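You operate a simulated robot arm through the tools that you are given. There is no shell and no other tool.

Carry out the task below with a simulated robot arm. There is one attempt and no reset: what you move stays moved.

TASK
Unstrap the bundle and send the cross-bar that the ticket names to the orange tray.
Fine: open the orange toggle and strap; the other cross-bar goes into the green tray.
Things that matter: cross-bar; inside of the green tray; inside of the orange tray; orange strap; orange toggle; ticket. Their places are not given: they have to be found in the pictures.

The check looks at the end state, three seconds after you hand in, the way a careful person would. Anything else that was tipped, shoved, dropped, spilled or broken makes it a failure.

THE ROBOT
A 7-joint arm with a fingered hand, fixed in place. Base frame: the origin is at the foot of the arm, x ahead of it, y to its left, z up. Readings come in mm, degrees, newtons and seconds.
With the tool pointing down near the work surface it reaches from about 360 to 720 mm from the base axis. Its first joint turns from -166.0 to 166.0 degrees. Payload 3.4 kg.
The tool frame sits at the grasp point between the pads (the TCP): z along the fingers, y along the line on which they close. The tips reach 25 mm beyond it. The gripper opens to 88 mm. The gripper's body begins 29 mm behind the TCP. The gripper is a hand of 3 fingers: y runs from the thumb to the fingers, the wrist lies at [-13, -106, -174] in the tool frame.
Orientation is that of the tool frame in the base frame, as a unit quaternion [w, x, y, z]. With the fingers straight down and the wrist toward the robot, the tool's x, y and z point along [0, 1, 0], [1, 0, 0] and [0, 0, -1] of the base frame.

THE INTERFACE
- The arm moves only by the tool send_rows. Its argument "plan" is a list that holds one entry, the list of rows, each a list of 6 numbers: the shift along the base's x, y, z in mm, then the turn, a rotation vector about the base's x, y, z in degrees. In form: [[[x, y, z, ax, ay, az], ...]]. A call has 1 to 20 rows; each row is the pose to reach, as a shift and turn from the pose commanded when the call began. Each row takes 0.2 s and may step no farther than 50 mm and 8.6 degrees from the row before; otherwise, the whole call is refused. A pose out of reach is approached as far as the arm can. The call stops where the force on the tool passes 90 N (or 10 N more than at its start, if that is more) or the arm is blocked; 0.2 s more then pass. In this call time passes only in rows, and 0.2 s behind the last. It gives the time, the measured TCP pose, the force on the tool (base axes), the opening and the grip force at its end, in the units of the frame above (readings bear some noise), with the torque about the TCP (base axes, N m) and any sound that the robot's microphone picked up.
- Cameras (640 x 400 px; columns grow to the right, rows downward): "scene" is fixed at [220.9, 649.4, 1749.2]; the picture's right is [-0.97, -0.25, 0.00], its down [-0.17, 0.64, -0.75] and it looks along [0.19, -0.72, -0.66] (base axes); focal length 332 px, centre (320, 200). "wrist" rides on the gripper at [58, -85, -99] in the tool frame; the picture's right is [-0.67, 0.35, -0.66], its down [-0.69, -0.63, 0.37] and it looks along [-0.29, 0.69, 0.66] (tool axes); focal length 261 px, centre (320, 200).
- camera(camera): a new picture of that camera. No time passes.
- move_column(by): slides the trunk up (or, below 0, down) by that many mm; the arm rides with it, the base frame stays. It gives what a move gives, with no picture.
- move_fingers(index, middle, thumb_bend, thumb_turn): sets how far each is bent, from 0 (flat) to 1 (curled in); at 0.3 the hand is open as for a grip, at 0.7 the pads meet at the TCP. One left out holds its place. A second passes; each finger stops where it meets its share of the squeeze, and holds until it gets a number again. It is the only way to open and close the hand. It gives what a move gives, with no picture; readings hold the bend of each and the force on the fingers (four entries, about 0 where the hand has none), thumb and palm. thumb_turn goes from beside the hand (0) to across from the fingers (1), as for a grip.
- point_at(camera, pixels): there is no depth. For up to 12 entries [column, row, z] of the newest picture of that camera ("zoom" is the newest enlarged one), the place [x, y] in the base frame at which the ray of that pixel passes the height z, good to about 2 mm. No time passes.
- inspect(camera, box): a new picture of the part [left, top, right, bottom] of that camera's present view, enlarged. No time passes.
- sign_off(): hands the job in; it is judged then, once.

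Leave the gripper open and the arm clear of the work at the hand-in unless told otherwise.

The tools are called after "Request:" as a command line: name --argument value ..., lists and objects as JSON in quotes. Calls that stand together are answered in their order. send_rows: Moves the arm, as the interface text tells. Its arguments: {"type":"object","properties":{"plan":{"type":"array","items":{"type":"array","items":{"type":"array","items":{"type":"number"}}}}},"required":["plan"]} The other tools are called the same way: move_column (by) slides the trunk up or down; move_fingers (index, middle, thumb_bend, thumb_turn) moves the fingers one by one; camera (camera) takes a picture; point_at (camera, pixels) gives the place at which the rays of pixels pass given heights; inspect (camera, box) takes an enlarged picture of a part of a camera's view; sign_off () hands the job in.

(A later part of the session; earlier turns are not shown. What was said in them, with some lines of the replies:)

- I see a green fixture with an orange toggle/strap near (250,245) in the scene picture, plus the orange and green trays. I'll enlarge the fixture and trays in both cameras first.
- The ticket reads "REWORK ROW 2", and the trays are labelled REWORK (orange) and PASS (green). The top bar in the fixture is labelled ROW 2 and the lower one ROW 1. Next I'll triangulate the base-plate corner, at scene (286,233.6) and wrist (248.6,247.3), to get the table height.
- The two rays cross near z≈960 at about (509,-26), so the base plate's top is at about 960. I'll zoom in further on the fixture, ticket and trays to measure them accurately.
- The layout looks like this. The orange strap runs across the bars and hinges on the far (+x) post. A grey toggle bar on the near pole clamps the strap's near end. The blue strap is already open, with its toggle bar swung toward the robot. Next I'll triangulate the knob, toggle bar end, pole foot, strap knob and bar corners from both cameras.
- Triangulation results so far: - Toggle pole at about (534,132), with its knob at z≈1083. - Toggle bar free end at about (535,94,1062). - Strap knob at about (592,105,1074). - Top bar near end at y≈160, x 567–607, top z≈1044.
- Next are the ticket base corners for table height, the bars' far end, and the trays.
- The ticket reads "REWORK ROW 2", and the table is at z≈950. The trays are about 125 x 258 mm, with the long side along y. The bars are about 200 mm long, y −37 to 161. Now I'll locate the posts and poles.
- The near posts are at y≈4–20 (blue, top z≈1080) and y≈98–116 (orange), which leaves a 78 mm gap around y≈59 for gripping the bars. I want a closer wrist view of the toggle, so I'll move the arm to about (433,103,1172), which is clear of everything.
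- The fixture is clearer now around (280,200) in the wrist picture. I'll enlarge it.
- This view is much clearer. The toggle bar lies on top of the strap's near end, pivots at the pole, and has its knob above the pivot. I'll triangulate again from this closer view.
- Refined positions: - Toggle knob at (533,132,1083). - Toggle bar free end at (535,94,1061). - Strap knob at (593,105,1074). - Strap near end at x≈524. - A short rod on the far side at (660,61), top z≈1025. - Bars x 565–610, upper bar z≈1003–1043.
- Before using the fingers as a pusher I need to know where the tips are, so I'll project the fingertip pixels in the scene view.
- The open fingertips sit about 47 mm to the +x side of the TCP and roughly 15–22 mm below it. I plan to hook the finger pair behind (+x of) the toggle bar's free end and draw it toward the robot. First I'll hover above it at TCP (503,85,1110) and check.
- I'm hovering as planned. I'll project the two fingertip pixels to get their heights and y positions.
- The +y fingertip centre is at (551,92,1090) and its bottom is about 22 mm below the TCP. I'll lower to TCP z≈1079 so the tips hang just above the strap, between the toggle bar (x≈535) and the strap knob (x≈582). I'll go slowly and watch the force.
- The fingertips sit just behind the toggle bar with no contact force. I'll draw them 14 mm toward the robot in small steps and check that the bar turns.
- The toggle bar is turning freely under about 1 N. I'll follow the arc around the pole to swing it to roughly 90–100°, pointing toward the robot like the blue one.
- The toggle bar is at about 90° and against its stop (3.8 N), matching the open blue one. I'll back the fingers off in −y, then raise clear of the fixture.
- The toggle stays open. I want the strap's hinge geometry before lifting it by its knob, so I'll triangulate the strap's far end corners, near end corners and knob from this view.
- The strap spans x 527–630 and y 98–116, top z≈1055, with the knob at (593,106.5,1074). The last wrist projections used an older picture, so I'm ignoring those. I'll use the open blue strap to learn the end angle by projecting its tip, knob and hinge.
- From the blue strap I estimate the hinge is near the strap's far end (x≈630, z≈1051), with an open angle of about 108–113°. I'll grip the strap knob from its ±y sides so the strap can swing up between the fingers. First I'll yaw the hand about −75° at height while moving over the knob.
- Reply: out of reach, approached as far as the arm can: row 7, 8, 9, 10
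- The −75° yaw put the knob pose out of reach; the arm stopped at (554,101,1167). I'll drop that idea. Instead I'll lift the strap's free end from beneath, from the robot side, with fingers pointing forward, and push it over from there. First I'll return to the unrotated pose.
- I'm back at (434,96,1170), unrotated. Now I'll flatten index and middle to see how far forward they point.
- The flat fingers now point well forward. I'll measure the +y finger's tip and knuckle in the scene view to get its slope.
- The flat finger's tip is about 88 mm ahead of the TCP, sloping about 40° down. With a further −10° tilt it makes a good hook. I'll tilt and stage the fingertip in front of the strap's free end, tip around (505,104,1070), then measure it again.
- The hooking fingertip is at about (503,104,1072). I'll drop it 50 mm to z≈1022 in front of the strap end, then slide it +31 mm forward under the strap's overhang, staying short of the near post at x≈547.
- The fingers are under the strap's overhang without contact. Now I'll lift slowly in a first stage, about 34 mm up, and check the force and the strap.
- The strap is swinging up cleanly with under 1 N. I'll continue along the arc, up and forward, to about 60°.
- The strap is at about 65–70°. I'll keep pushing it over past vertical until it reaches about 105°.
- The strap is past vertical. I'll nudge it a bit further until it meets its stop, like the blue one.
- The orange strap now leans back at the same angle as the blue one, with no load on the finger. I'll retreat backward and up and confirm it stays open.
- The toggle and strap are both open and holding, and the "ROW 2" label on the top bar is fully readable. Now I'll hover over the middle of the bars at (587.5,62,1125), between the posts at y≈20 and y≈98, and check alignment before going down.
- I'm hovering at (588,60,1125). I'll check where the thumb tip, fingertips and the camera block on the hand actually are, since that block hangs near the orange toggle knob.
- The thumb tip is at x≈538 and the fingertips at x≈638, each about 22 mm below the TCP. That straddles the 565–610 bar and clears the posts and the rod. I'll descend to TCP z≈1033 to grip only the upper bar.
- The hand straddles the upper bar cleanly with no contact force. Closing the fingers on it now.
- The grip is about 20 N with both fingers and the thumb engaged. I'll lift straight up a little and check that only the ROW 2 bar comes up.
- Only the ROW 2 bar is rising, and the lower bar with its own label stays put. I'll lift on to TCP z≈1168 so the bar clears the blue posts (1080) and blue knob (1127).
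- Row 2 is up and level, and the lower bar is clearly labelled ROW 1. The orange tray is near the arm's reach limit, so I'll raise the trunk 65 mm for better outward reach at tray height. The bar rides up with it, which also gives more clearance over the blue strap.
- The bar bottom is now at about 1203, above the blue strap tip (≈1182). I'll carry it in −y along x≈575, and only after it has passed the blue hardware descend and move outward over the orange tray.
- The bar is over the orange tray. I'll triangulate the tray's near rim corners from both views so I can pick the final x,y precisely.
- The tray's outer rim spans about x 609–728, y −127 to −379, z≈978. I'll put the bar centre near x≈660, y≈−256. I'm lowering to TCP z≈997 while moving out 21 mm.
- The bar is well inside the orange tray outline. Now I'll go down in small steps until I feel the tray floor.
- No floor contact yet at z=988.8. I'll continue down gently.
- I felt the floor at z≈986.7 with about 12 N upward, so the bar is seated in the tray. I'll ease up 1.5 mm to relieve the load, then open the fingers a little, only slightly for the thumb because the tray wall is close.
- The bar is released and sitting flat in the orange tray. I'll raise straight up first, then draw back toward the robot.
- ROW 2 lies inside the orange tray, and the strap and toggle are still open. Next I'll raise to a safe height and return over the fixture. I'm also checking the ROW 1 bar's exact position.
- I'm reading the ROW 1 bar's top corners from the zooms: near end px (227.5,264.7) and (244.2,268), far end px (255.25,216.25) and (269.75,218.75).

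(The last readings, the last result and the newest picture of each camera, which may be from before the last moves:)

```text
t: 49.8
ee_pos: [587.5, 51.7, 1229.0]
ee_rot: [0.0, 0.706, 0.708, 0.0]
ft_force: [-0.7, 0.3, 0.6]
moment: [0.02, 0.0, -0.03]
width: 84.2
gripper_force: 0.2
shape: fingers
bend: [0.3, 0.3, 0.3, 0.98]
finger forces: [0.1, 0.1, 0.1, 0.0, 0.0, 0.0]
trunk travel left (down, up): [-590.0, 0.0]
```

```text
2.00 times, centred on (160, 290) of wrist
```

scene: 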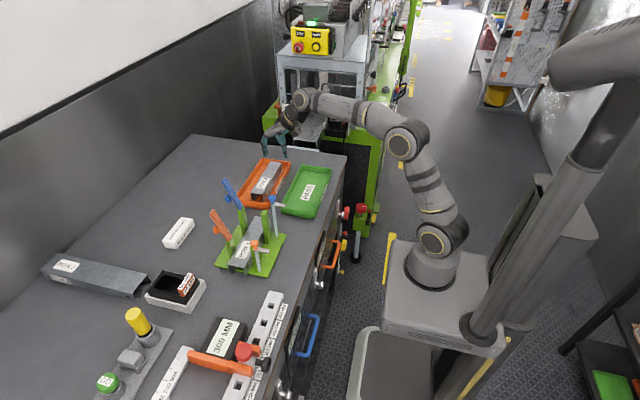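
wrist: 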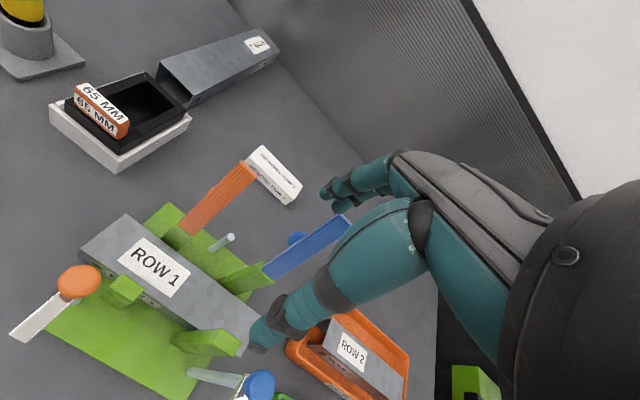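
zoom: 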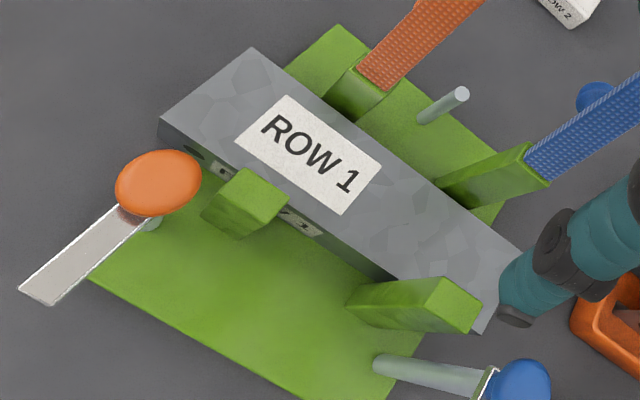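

The ROW 1 bar is centred at (588.5,61), x 563–613, top z≈1003. I'll narrow the hand opening a bit to stay clear of the rod, then descend in the post gap at y≈55. That keeps the camera block off the orange knob too. First stop is TCP z≈1060.

Request:
move_fingers --index 0.37 --middle 0.37 --thumb_bend 0.37

Request:
send_rows --plan '[[[1, 2, -20, 0, 0, 0], [1, 3, -45, 0, 0, 0], [1, 3, -70, 0, 0, 0], [1, 3, -95, 0, 0, 0], [1, 3, -120, 0, 0, 0], [1, 3, -145, 0, 0, 0], [1, 3, -169, 0, 0, 0]]]'

Request:
camera --camera "wrist"

Request:
inspect --camera "scene" --box '[210, 195, 306, 255]'

```text
t: 50.8
ee_pos: [586.6, 52.1, 1228.8]
ee_rot: [0.0, 0.707, 0.708, 0.0]
ft_force: [0.4, 0.2, -0.9]
moment: [0.02, -0.02, 0.01]
width: 70.7
gripper_force: 0.0
shape: fingers
bend: [0.37, 0.37, 0.37, 0.98]
finger forces: [0.0, 0.1, 0.0, 0.0, 0.0, 0.1]
trunk travel left (down, up): [-590.0, 0.0]
```

```text
t: 52.4
ee_pos: [588.8, 53.1, 1059.9]
ee_rot: [0.0, 0.707, 0.707, 0.0]
ft_force: [0.1, -0.1, -0.4]
moment: [0.02, -0.03, 0.0]
width: 70.4
gripper_force: 0.1
shape: fingers
bend: [0.37, 0.37, 0.37, 0.98]
finger forces: [0.0, 0.0, 0.0, 0.0, 0.0, 0.1]
trunk travel left (down, up): [-590.0, 0.0]
```

```text
taken
```

wrist: 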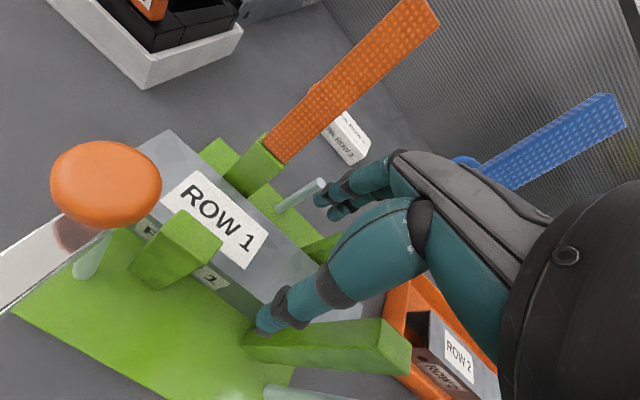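

```text
6.67 times, centred on (258, 225) of scene
```

zoom: 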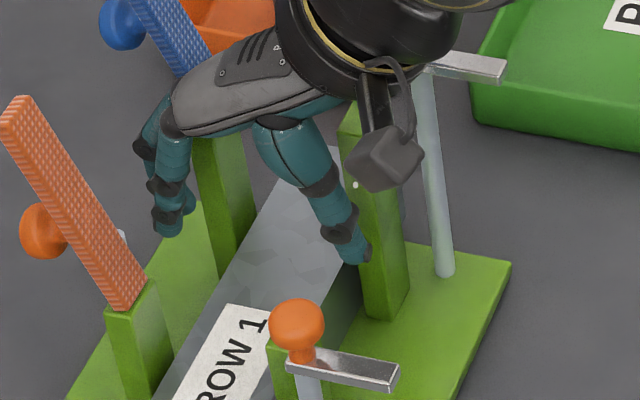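

Clearances look good; the thumb and fingers straddle the ROW 1 bar between the posts. I'll descend slowly to TCP z≈992.

Request:
send_rows --plan '[[[0, 1, -10, 0, 0, 0], [0, 2, -20, 0, 0, 0], [0, 2, -30, 0, 0, 0], [0, 2, -40, 0, 0, 0], [0, 2, -48, 0, 0, 0], [0, 2, -55, 0, 0, 0], [0, 2, -61, 0, 0, 0], [0, 2, -66, 0, 0, 0]]]'

Request:
camera --camera "wrist"

Request:
inspect --camera "scene" --box '[210, 205, 306, 265]'

```text
t: 54.2
ee_pos: [584.4, 60.2, 993.5]
ee_rot: [-0.001, 0.706, 0.708, -0.002]
ft_force: [-13.5, 16.2, 0.4]
moment: [-1.42, -1.17, -1.09]
width: 70.7
gripper_force: 0.0
shape: fingers
bend: [0.37, 0.37, 0.37, 0.98]
finger forces: [0.1, 0.0, 0.0, 0.1, 0.1, 0.1]
trunk travel left (down, up): [-590.0, 0.0]
```

```text
taken
```

wrist: 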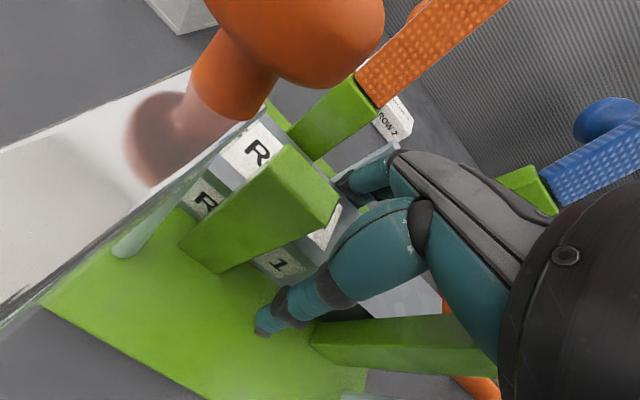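

```text
6.67 times, centred on (258, 235) of scene
```

zoom: 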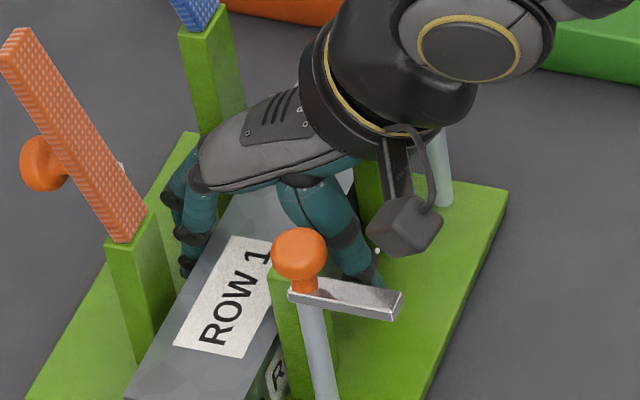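

There's a side force of about 21 N. The moment puts the contact roughly 87 mm above the TCP, at about (550,20,1080), which means the hand's thumb base is leaning on the top of the blue near post. I'll relieve it right away by shifting +y and slightly up, away from that post, then check whether anything moved.

Request:
send_rows --plan '[[[-1, 3, 2, 0, 0, 0], [-2, 7, 4, 0, 0, 0], [-2.8, 11, 6, 0, 0, 0]]]'

Request:
inspect --camera "scene" --box '[210, 205, 306, 265]'

Request:
camera --camera "wrist"

```text
t: 55.0
ee_pos: [585.3, 65.6, 1003.1]
ee_rot: [0.001, 0.707, 0.707, 0.001]
ft_force: [0.5, -0.6, -0.5]
moment: [0.01, 0.01, 0.0]
width: 70.8
gripper_force: 0.0
shape: fingers
bend: [0.37, 0.37, 0.37, 0.98]
finger forces: [0.0, 0.0, 0.0, 0.1, 0.0, 0.0]
trunk travel left (down, up): [-590.0, 0.0]
```

```text
6.67 times, centred on (258, 235) of scene
```

zoom: 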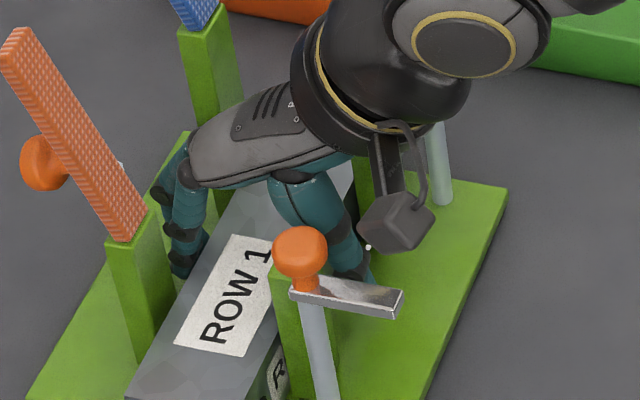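

```text
taken
```

wrist: 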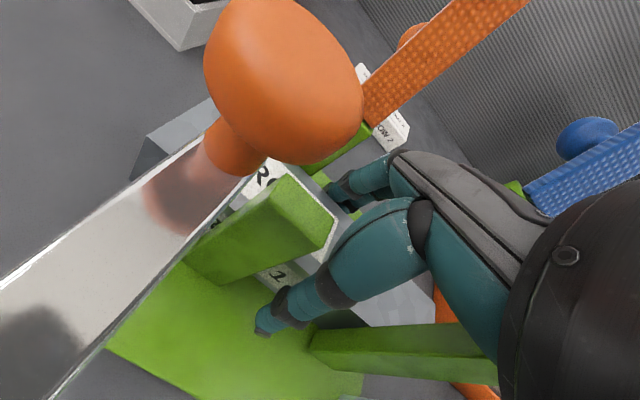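

The load is gone. The fixture seems to have shifted only a couple of millimetres; I'll quantify that once the hand is out of the way. The hand is now clear of the post and still centred over ROW 1. I'll ease down 5 mm while watching for side force.

Request:
send_rows --plan '[[[0.5, 0.5, -2, 0, 0, 0], [1, 1, -4, 0, 0, 0], [1, 1, -6, 0, 0, 0]]]'

Request:
inspect --camera "scene" --box '[226, 220, 290, 260]'

```text
t: 55.8
ee_pos: [586.6, 69.7, 995.2]
ee_rot: [0.001, 0.707, 0.707, 0.001]
ft_force: [-0.1, 0.2, -0.2]
moment: [-0.02, 0.0, 0.01]
width: 70.7
gripper_force: 0.0
shape: fingers
bend: [0.37, 0.37, 0.37, 0.98]
finger forces: [0.0, 0.0, 0.0, 0.1, 0.0, 0.1]
trunk travel left (down, up): [-590.0, 0.0]
```

```text
10.00 times, centred on (258, 240) of scene
```

zoom: 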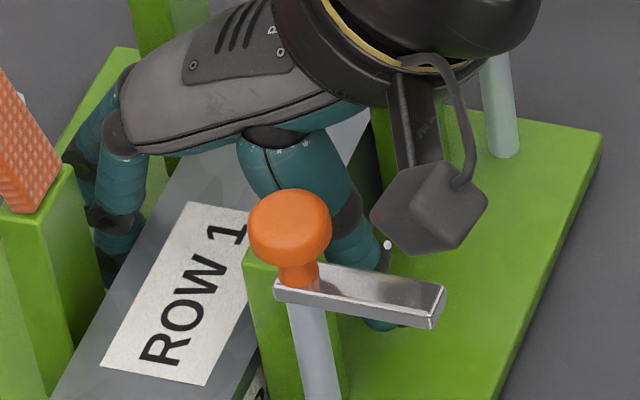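

Comparing corner pixels, the fixture moved roughly 3 mm and about 1°, a slight nudge. It's upright and nothing else changed. To avoid pushing it again while gripping, I'll centre the hand on the bar (x≈588.5) and pre-close so that both sides touch nearly together.

Request:
send_rows --plan '[[[0.8, -0.5, 0, 0, 0, 0], [1.5, -1, 0, 0, 0, 0]]]'

Request:
move_fingers --index 0.44 --middle 0.44 --thumb_bend 0.44

Request:
inspect --camera "scene" --box '[226, 220, 290, 260]'

```text
t: 56.4
ee_pos: [588.6, 67.7, 994.2]
ee_rot: [0.0, 0.707, 0.707, 0.0]
ft_force: [-0.1, 0.1, -0.4]
moment: [-0.01, 0.0, 0.04]
width: 70.5
gripper_force: 0.1
shape: fingers
bend: [0.37, 0.37, 0.37, 0.98]
finger forces: [0.1, 0.0, 0.1, 0.0, 0.1, 0.1]
trunk travel left (down, up): [-590.0, 0.0]
```

```text
t: 57.4
ee_pos: [588.9, 67.9, 995.2]
ee_rot: [0.0, 0.707, 0.707, -0.001]
ft_force: [-0.5, 0.3, 0.2]
moment: [-0.03, 0.0, 0.02]
width: 55.6
gripper_force: 0.1
shape: fingers
bend: [0.44, 0.44, 0.44, 0.99]
finger forces: [0.0, 0.0, 0.0, 0.0, 0.0, 0.0]
trunk travel left (down, up): [-590.0, 0.0]
```

```text
10.00 times, centred on (258, 240) of scene
```

zoom: 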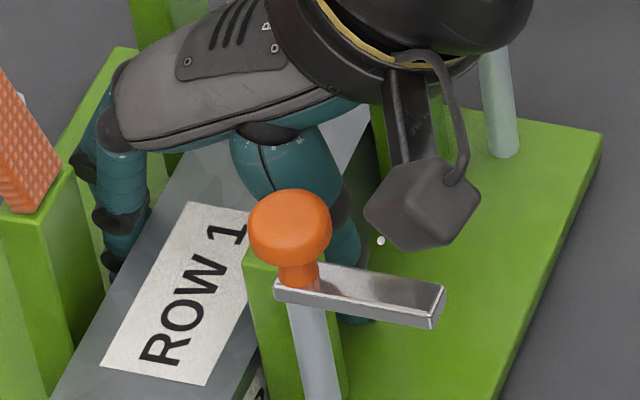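

No contact yet at 55.6 mm opening. I'll close a bit more, in steps.

Request:
move_fingers --index 0.48 --middle 0.48 --thumb_bend 0.48

```text
t: 58.4
ee_pos: [589.5, 67.9, 995.4]
ee_rot: [-0.001, 0.707, 0.707, 0.0]
ft_force: [-0.2, 0.4, -0.2]
moment: [0.01, 0.02, -0.02]
width: 48.7
gripper_force: 0.9
shape: fingers
bend: [0.47, 0.47, 0.46, 1.0]
finger forces: [1.2, 0.3, 0.0, 0.1, 1.4, 0.0]
trunk travel left (down, up): [-590.0, 0.0]
```

Both sides are just touching with about 1 N each, so the hand is well centred. Now I'll close to the full grip.

Request:
move_fingers --index 0.7 --middle 0.7 --thumb_bend 0.7

Request:
inspect --camera "scene" --box '[226, 220, 290, 260]'

```text
t: 59.4
ee_pos: [588.4, 68.6, 995.7]
ee_rot: [0.001, 0.707, 0.707, 0.0]
ft_force: [4.1, 0.0, 4.3]
moment: [-0.05, -0.32, 0.01]
width: 43.1
gripper_force: 23.6
shape: fingers
bend: [0.52, 0.55, 0.52, 1.0]
finger forces: [14.2, 11.8, 0.1, 0.0, 21.5, 0.0]
trunk travel left (down, up): [-590.0, 0.0]
```

```text
10.00 times, centred on (258, 240) of scene
```

zoom: 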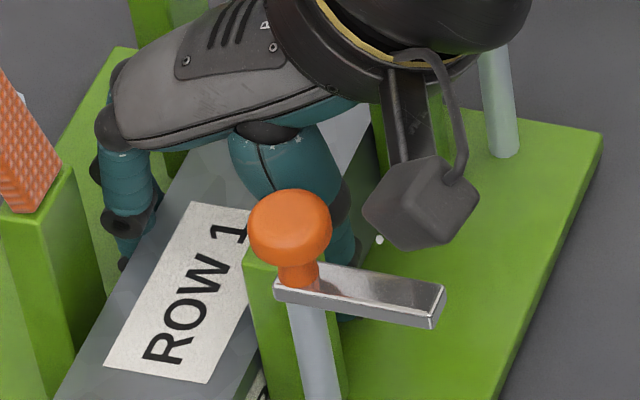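

ROW 1 is gripped at about 23 N and the fixture hasn't moved. I'll lift slowly straight up and watch that the fixture stays down.

Request:
send_rows --plan '[[[0, 0, 4, 0, 0, 0], [0, 0, 8, 0, 0, 0], [0, 0, 12, 0, 0, 0], [0, 0, 17, 0, 0, 0], [0, 0, 22, 0, 0, 0]]]'

Request:
inspect --camera "scene" --box '[210, 210, 306, 270]'

```text
t: 60.6
ee_pos: [587.9, 67.8, 1016.4]
ee_rot: [-0.001, 0.707, 0.707, 0.0]
ft_force: [8.3, 0.7, -5.1]
moment: [0.01, -0.34, -0.03]
width: 42.9
gripper_force: 23.3
shape: fingers
bend: [0.52, 0.55, 0.52, 1.0]
finger forces: [15.9, 12.0, 0.0, 0.0, 19.4, 0.0]
trunk travel left (down, up): [-590.0, 0.0]
```

```text
6.67 times, centred on (258, 240) of scene
```

zoom: 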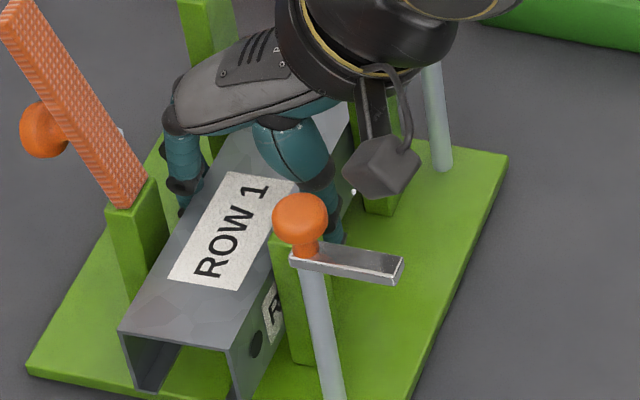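

The bar is coming up with an 8 N sideways rub against the near post, so I'll shift +2 mm in x to relieve it and continue lifting.

Request:
send_rows --plan '[[[1, 0, 1, 0, 0, 0], [2, 0, 3, 0, 0, 0], [2.5, 0, 6, 0, 0, 0], [2.5, 0, 10, 0, 0, 0]]]'

Request:
inspect --camera "scene" --box '[210, 210, 306, 270]'

```text
t: 61.6
ee_pos: [589.9, 67.6, 1027.3]
ee_rot: [0.0, 0.707, 0.707, 0.0]
ft_force: [-0.4, -0.1, -1.6]
moment: [0.0, 0.03, 0.04]
width: 43.1
gripper_force: 22.3
shape: fingers
bend: [0.53, 0.57, 0.52, 1.0]
finger forces: [12.6, 10.2, 0.0, 0.0, 22.7, 0.0]
trunk travel left (down, up): [-590.0, 0.0]
```

```text
6.67 times, centred on (258, 240) of scene
```

zoom: 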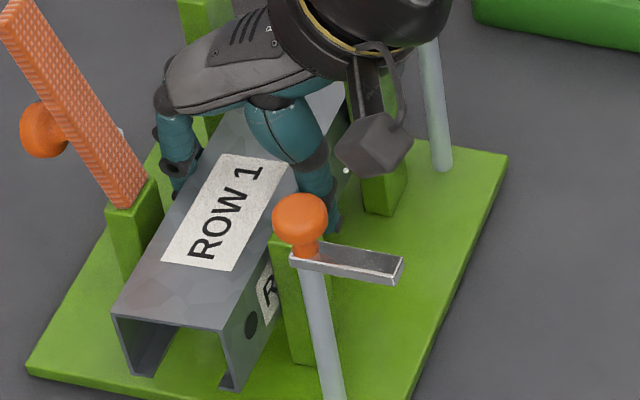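

The rubbing is relieved. I'll lift the rest of the way to TCP z≈1232.

Request:
send_rows --plan '[[[0, 0, 8, 0, 0, 0], [0, 0, 16, 0, 0, 0], [0, 0, 26, 0, 0, 0], [0, 0, 36, 0, 0, 0], [0, 0, 48, 0, 0, 0], [0, 0, 62, 0, 0, 0], [0, 0, 78, 0, 0, 0], [0, 0, 96, 0, 0, 0], [0, 0, 116, 0, 0, 0], [0, 0, 138, 0, 0, 0], [0, 0, 160, 0, 0, 0], [0, 0, 180, 0, 0, 0], [0, 0, 196, 0, 0, 0], [0, 0, 205, 0, 0, 0]]]'

Request:
camera --camera "scene"

Request:
inspect --camera "scene" --box '[190, 160, 318, 240]'

Request:
inspect --camera "scene" --box '[202, 220, 298, 280]'

```text
t: 64.6
ee_pos: [590.1, 68.4, 1232.9]
ee_rot: [0.001, 0.707, 0.707, 0.0]
ft_force: [0.0, 0.3, -1.5]
moment: [0.02, 0.03, -0.01]
width: 42.7
gripper_force: 21.8
shape: fingers
bend: [0.53, 0.57, 0.52, 1.0]
finger forces: [12.2, 9.9, 0.1, 0.0, 22.0, 0.1]
trunk travel left (down, up): [-590.0, 0.0]
```

```text
taken
```

scene: 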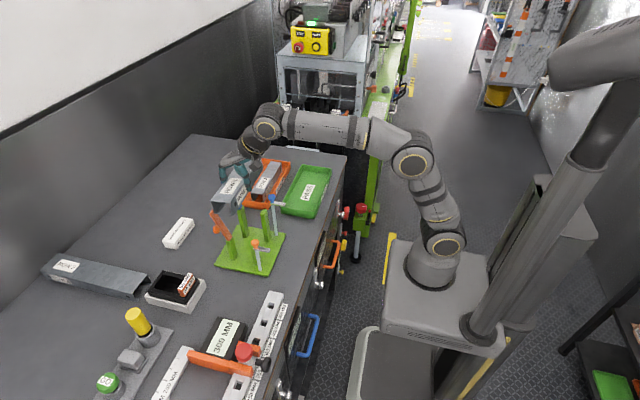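

```text
5.00 times, centred on (254, 200) of scene
```

zoom: 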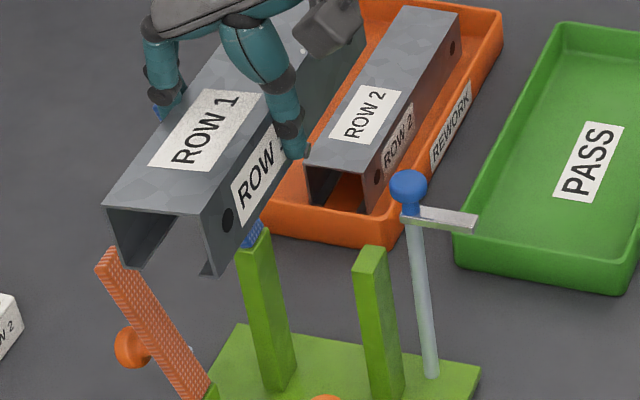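

```text
6.67 times, centred on (250, 250) of scene
```

zoom: 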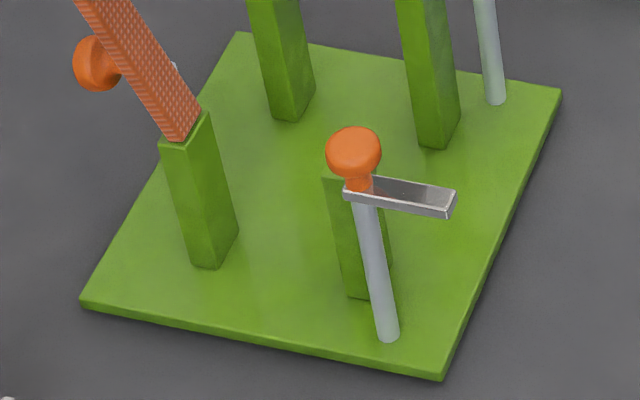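

The fixture's base corners are within a pixel of their original positions, and the blue parts are unchanged. Now I'll carry ROW 1 in −y past the blue hardware at height, then across and down over the green tray.

Request:
send_rows --plan '[[[-5, -20, 0, 0, 0, 0], [-10, -42, 0, 0, 0, 0], [-14, -65, 0, 0, 0, 0], [-14, -90, 0, 0, 0, 0], [-14, -115, 0, 0, 0, 0], [-14, -140, 0, 0, 0, 0], [-16, -165, 0, 0, 0, 0], [-22, -190, 0, 0, 0, 0], [-32, -215, 0, 0, 0, 0], [-44, -240, -5, 0, 0, 0], [-56, -262, -15, 0, 0, 0], [-67, -282, -35, 0, 0, 0], [-76, -298, -60, 0, 0, 0], [-82, -308, -90, 0, 0, 0], [-86, -314, -120, 0, 0, 0], [-88, -317, -150, 0, 0, 0], [-88, -317, -168, 0, 0, 0]]]'

Request:
camera --camera "scene"

Request:
camera --camera "wrist"

Request:
inspect --camera "scene" --box '[240, 145, 352, 215]'

```text
t: 68.2
ee_pos: [503.3, -249.0, 1064.7]
ee_rot: [0.0, 0.707, 0.707, 0.0]
ft_force: [-0.4, 0.6, -0.8]
moment: [0.02, 0.04, -0.03]
width: 42.9
gripper_force: 22.1
shape: fingers
bend: [0.54, 0.57, 0.52, 1.0]
finger forces: [12.2, 9.7, 0.1, 0.0, 21.9, 0.0]
trunk travel left (down, up): [-590.0, 0.0]
```

```text
taken
```

scene: 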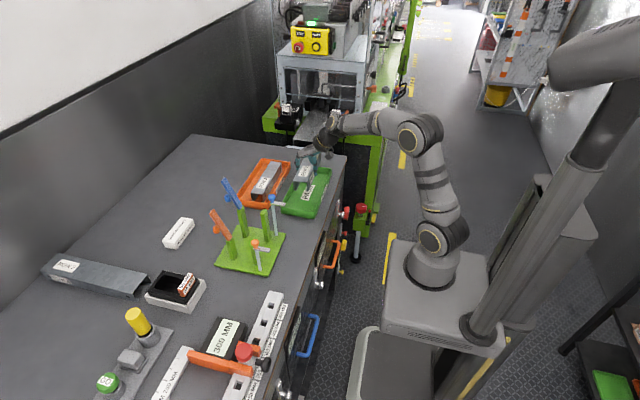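

```text
taken
```

wrist: 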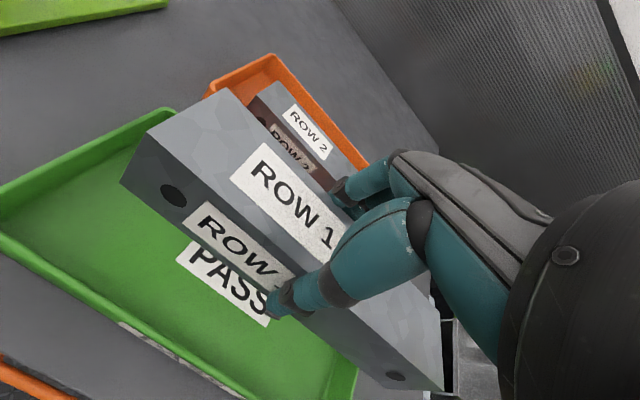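

```text
5.71 times, centred on (296, 180) of scene
```

zoom: 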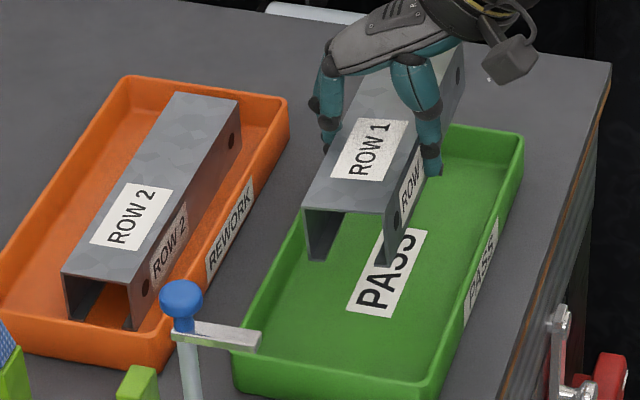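

I'm measuring the green tray's rim corners from this view to place the bar centrally.

Request:
point_at --camera "scene" --pixels '[[331.5, 169.1, 978], [315.3, 212.4, 978], [282, 206.3, 978], [312.5, 199.5, 955]]'

Request:
point_at --camera "wrist" --pixels '[[165, 109, 978], [2, 235, 978], [356, 372, 978], [2, 188, 978]]'

```text
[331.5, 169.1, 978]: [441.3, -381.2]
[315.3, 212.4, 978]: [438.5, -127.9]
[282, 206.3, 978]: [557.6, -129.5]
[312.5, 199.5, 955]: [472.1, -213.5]
```

```text
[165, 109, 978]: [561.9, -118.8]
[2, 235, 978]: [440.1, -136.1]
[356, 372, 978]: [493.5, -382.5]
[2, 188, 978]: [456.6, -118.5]
```

The green tray spans x 439–560, y −381 to −126, so the bar (centre ≈502,−256) is well centred. I'm lowering to TCP z≈1000.

Request:
send_rows --plan '[[[-1, 0, -12, 0, 0, 0], [-2, 0, -26, 0, 0, 0], [-2, 0, -40, 0, 0, 0], [-2, 0, -52, 0, 0, 0], [-2, 0, -60, 0, 0, 0], [-2, 0, -65, 0, 0, 0], [-2, 0, -69, 0, 0, 0]]]'

Request:
inspect --camera "scene" --box '[264, 155, 344, 205]'

```text
t: 69.8
ee_pos: [499.9, -248.8, 996.0]
ee_rot: [0.0, 0.708, 0.707, 0.0]
ft_force: [-1.1, -0.2, -1.7]
moment: [0.04, 0.02, 0.05]
width: 42.5
gripper_force: 22.0
shape: fingers
bend: [0.54, 0.57, 0.52, 1.0]
finger forces: [12.3, 9.6, 0.1, 0.0, 21.9, 0.1]
trunk travel left (down, up): [-590.0, 0.0]
```

```text
8.00 times, centred on (304, 180) of scene
```

zoom: 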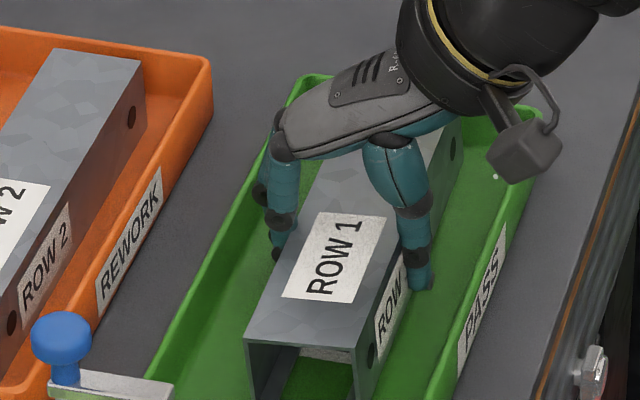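

The bar is inside the green tray's walls. I'll go down gently until it touches the floor.

Request:
send_rows --plan '[[[0, 0, -2, 0, 0, 0], [0, 0, -4, 0, 0, 0], [0, 0, -5.5, 0, 0, 0], [0, 0, -7, 0, 0, 0]]]'

```text
t: 70.8
ee_pos: [498.7, -249.2, 989.3]
ee_rot: [0.002, 0.707, 0.707, 0.0]
ft_force: [0.7, 0.2, 8.8]
moment: [-0.04, -0.16, 0.02]
width: 42.9
gripper_force: 22.5
shape: fingers
bend: [0.54, 0.57, 0.52, 1.0]
finger forces: [11.9, 10.3, 0.1, 0.0, 22.9, 0.1]
trunk travel left (down, up): [-590.0, 0.0]
```

The floor is reached with 8.8 N upward. I'll ease up slightly and open the hand to release.

Request:
send_rows --plan '[[[0, 0, 0.8, 0, 0, 0], [0, 0, 1.5, 0, 0, 0]]]'

Request:
move_fingers --index 0.4 --middle 0.4 --thumb_bend 0.4

Request:
inspect --camera "scene" --box '[264, 155, 344, 205]'

```text
t: 71.4
ee_pos: [499.0, -248.7, 989.8]
ee_rot: [0.0, 0.707, 0.707, 0.0]
ft_force: [0.5, -0.7, 5.3]
moment: [-0.07, -0.15, -0.01]
width: 42.7
gripper_force: 22.5
shape: fingers
bend: [0.54, 0.57, 0.52, 1.0]
finger forces: [12.0, 10.1, 0.0, 0.0, 22.3, 0.0]
trunk travel left (down, up): [-590.0, 0.0]
```

```text
t: 72.4
ee_pos: [499.4, -249.8, 989.0]
ee_rot: [0.0, 0.707, 0.707, 0.0]
ft_force: [-0.9, 1.2, 0.0]
moment: [-0.01, 0.03, 0.0]
width: 63.2
gripper_force: 0.0
shape: fingers
bend: [0.4, 0.4, 0.4, 0.99]
finger forces: [0.0, 0.0, 0.0, 0.0, 0.1, 0.0]
trunk travel left (down, up): [-590.0, 0.0]
```

```text
8.00 times, centred on (304, 180) of scene
```

zoom: 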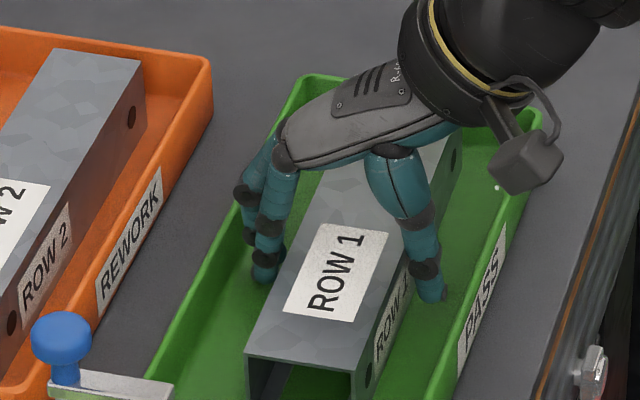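

ROW 1 is released in the green tray. I'll raise straight up, then move back to a clear spot and open the hand.

Request:
send_rows --plan '[[[0, 0, 8, 0, 0, 0], [0, 0, 20, 0, 0, 0], [0, 0, 35, 0, 0, 0], [0, 0, 55, 0, 0, 0], [-5, 0, 80, 0, 0, 0], [-15, 5, 110, 0, 0, 0], [-30, 15, 145, 0, 0, 0], [-50, 35, 180, 0, 0, 0], [-70, 65, 215, 0, 0, 0], [-90, 100, 245, 0, 0, 0], [-110, 140, 270, 0, 0, 0], [-125, 180, 290, 0, 0, 0], [-140, 220, 305, 0, 0, 0], [-147, 255, 315, 0, 0, 0]]]'

Request:
move_fingers --index 0.3 --middle 0.3 --thumb_bend 0.3

Request:
camera --camera "scene"

Request:
inspect --camera "scene" --box '[200, 150, 344, 240]'

Request:
inspect --camera "scene" --box '[190, 200, 302, 280]'

Request:
camera --camera "wrist"

```text
refused: row 9 steps farther than a row can; nothing moved
```

```text
t: 73.4
ee_pos: [500.2, -249.3, 990.0]
ee_rot: [0.0, 0.708, 0.707, 0.0]
ft_force: [-2.7, 0.2, -0.7]
moment: [0.03, 0.07, -0.02]
width: 84.0
gripper_force: 0.8
shape: fingers
bend: [0.3, 0.32, 0.3, 0.98]
finger forces: [0.0, 2.2, 0.0, 0.0, 0.1, 0.0]
trunk travel left (down, up): [-590.0, 0.0]
```

```text
taken
```

scene: 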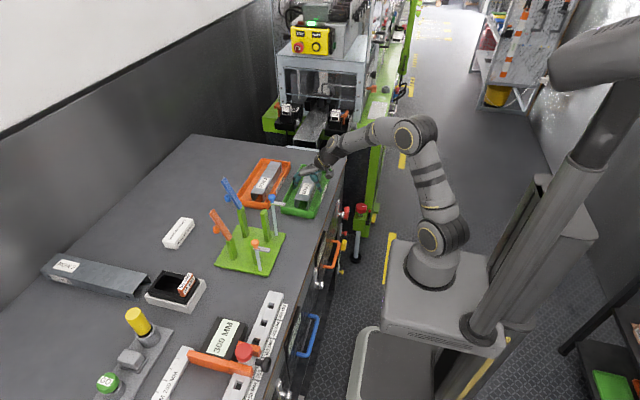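

```text
4.44 times, centred on (272, 195) of scene
```

zoom: 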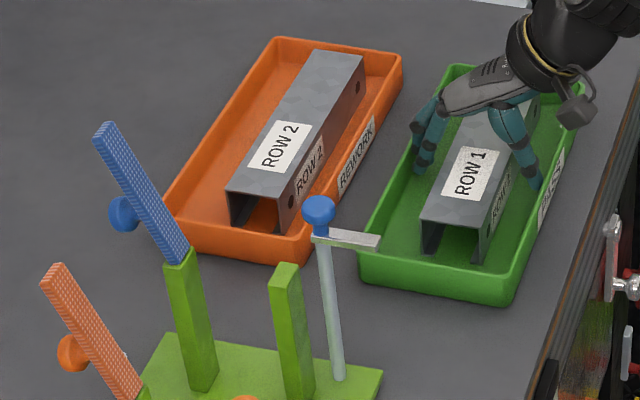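

```text
5.00 times, centred on (246, 240) of scene
```

zoom: 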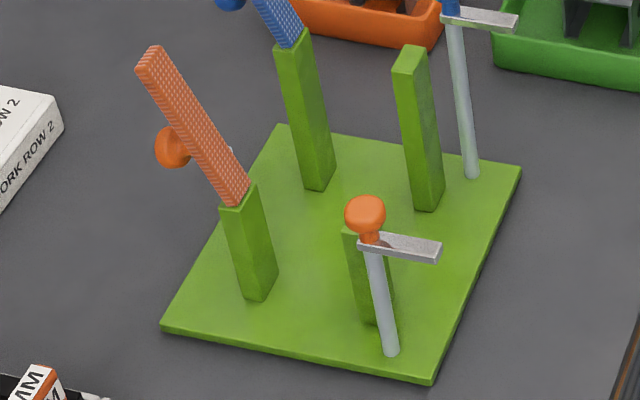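

```text
taken
```

wrist: 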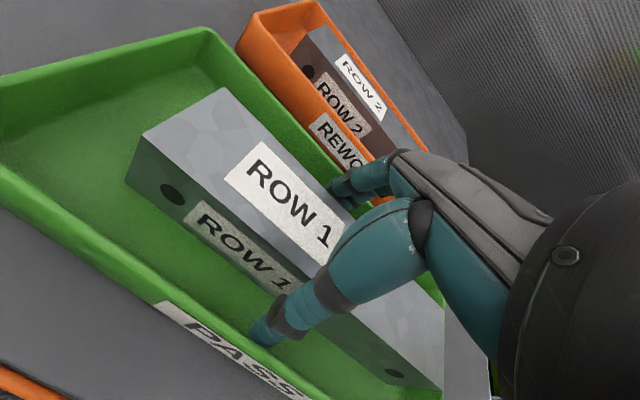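

The lift was refused because one step was slightly too long, and the fingers then opened inside the tray. The middle finger now lightly touches the tray wall at 2 N. I'll bring the fingers back to 0.4 to release that touch before lifting.

Request:
move_fingers --index 0.41 --middle 0.41 --thumb_bend 0.4

Request:
send_rows --plan '[[[0, 0, 8, 0, 0, 0], [0, 0, 18, 0, 0, 0], [0, 0, 30, 0, 0, 0], [0, 0, 45, 0, 0, 0], [0, 0, 62, 0, 0, 0], [-5, 0, 85, 0, 0, 0], [-15, 5, 110, 0, 0, 0], [-30, 15, 138, 0, 0, 0], [-45, 30, 165, 0, 0, 0], [-60, 50, 190, 0, 0, 0], [-75, 72, 213, 0, 0, 0], [-90, 96, 234, 0, 0, 0], [-103, 122, 252, 0, 0, 0], [-115, 150, 268, 0, 0, 0], [-126, 180, 282, 0, 0, 0], [-136, 210, 294, 0, 0, 0], [-144, 240, 304, 0, 0, 0]]]'

Request:
camera --camera "scene"

Request:
inspect --camera "scene" --box '[220, 145, 348, 225]'

```text
t: 74.4
ee_pos: [499.4, -248.4, 989.3]
ee_rot: [0.0, 0.707, 0.707, 0.001]
ft_force: [-1.3, -0.4, 0.7]
moment: [0.05, 0.0, 0.02]
width: 62.8
gripper_force: 0.0
shape: fingers
bend: [0.41, 0.41, 0.4, 0.99]
finger forces: [0.1, 0.1, 0.0, 0.0, 0.0, 0.0]
trunk travel left (down, up): [-590.0, 0.0]
```

```text
t: 78.0
ee_pos: [357.1, -7.9, 1295.6]
ee_rot: [0.0, 0.707, 0.707, 0.0]
ft_force: [-0.2, -0.1, -0.3]
moment: [0.0, 0.0, 0.0]
width: 62.9
gripper_force: 0.1
shape: fingers
bend: [0.41, 0.41, 0.4, 0.99]
finger forces: [0.1, 0.0, 0.0, 0.0, 0.0, 0.0]
trunk travel left (down, up): [-590.0, 0.0]
```

```text
taken
```

scene: 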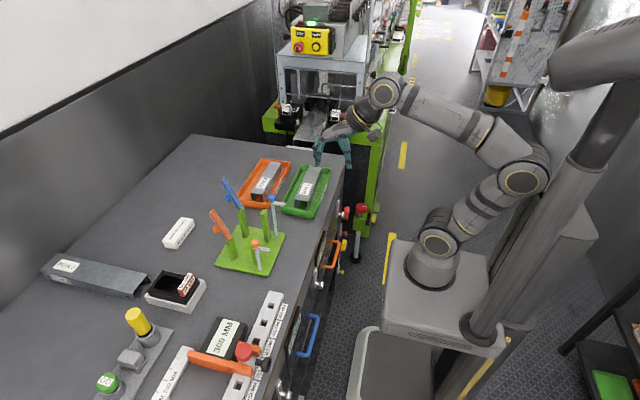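

```text
5.00 times, centred on (284, 185) of scene
```

zoom: 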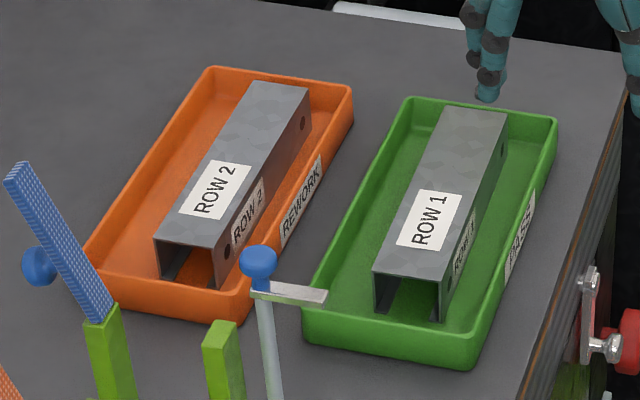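

Both bars lie flat inside the right trays: ROW 2 in orange (REWORK), ROW 1 in green (PASS). I'll open the hand fully and take one last look at the toggle and strap.

Request:
move_fingers --index 0.3 --middle 0.3 --thumb_bend 0.3

Request:
inspect --camera "scene" --box '[200, 170, 300, 290]'

Request:
camera --camera "wrist"

```text
t: 79.0
ee_pos: [356.9, -8.0, 1295.4]
ee_rot: [0.0, 0.707, 0.707, 0.0]
ft_force: [-0.1, 0.6, 0.8]
moment: [-0.02, 0.01, -0.01]
width: 84.3
gripper_force: 0.1
shape: fingers
bend: [0.3, 0.3, 0.3, 0.98]
finger forces: [0.0, 0.1, 0.0, 0.1, 0.1, 0.1]
trunk travel left (down, up): [-590.0, 0.0]
```

```text
3.33 times, centred on (250, 230) of scene
```

zoom: 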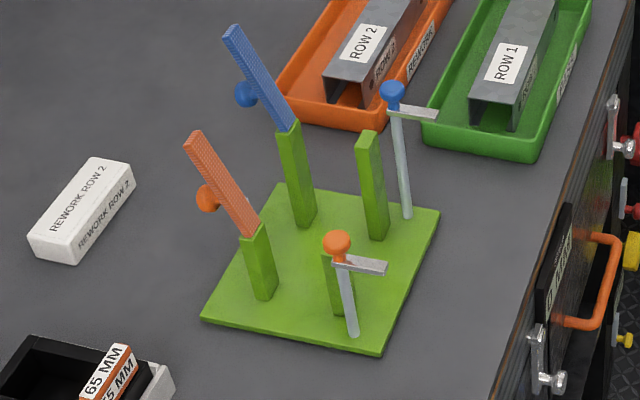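

```text
taken
```

wrist: 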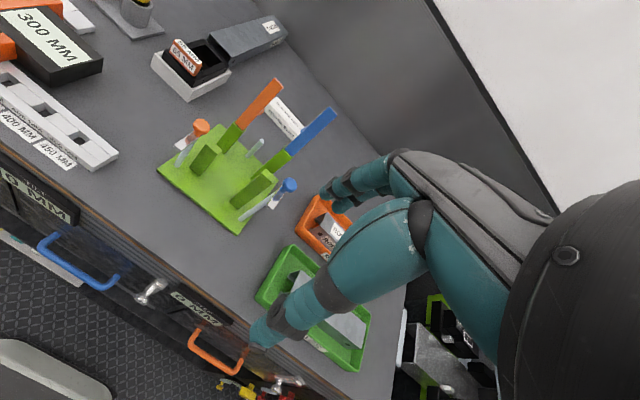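

The end state looks right:
- **Strap and toggle:** both orange parts are open and match the blue ones.
- **Bars:** ROW 2 is in the orange tray and ROW 1 is in the green tray.
- **Surroundings:** the fixture, ticket and other items look to be in their original places.
- **Arm:** the hand is open and clear of the work.

I'm handing in now.

Request:
sign_off

```text
The job is handed in.
```

The job is handed in. The ticket named ROW 2, so that cross-bar is in the orange (REWORK) tray, and ROW 1 is in the green (PASS) tray. The orange toggle and strap are open at about the same angles as the blue ones. The hand is open and the arm is clear of the work.

Two contacts happened along the way:
- **Fixture nudge:** on the way down to ROW 1, the hand leaned on the top of a blue post with about 21 N. The fixture shifted by about 3 mm and turned about 1°. It stayed upright, and in the last pictures its base corners are within about a pixel of where they began.
- **Green tray touch:** after I released ROW 1, a lift command was refused and the fingers opened inside the tray. One finger pressed the wall with about 2 N, and the tray may have moved by about 2 mm.

I did not push either one back, because more contact seemed riskier than leaving them. The trunk is still 65 mm higher than at the start; I raised it to reach the orange tray.
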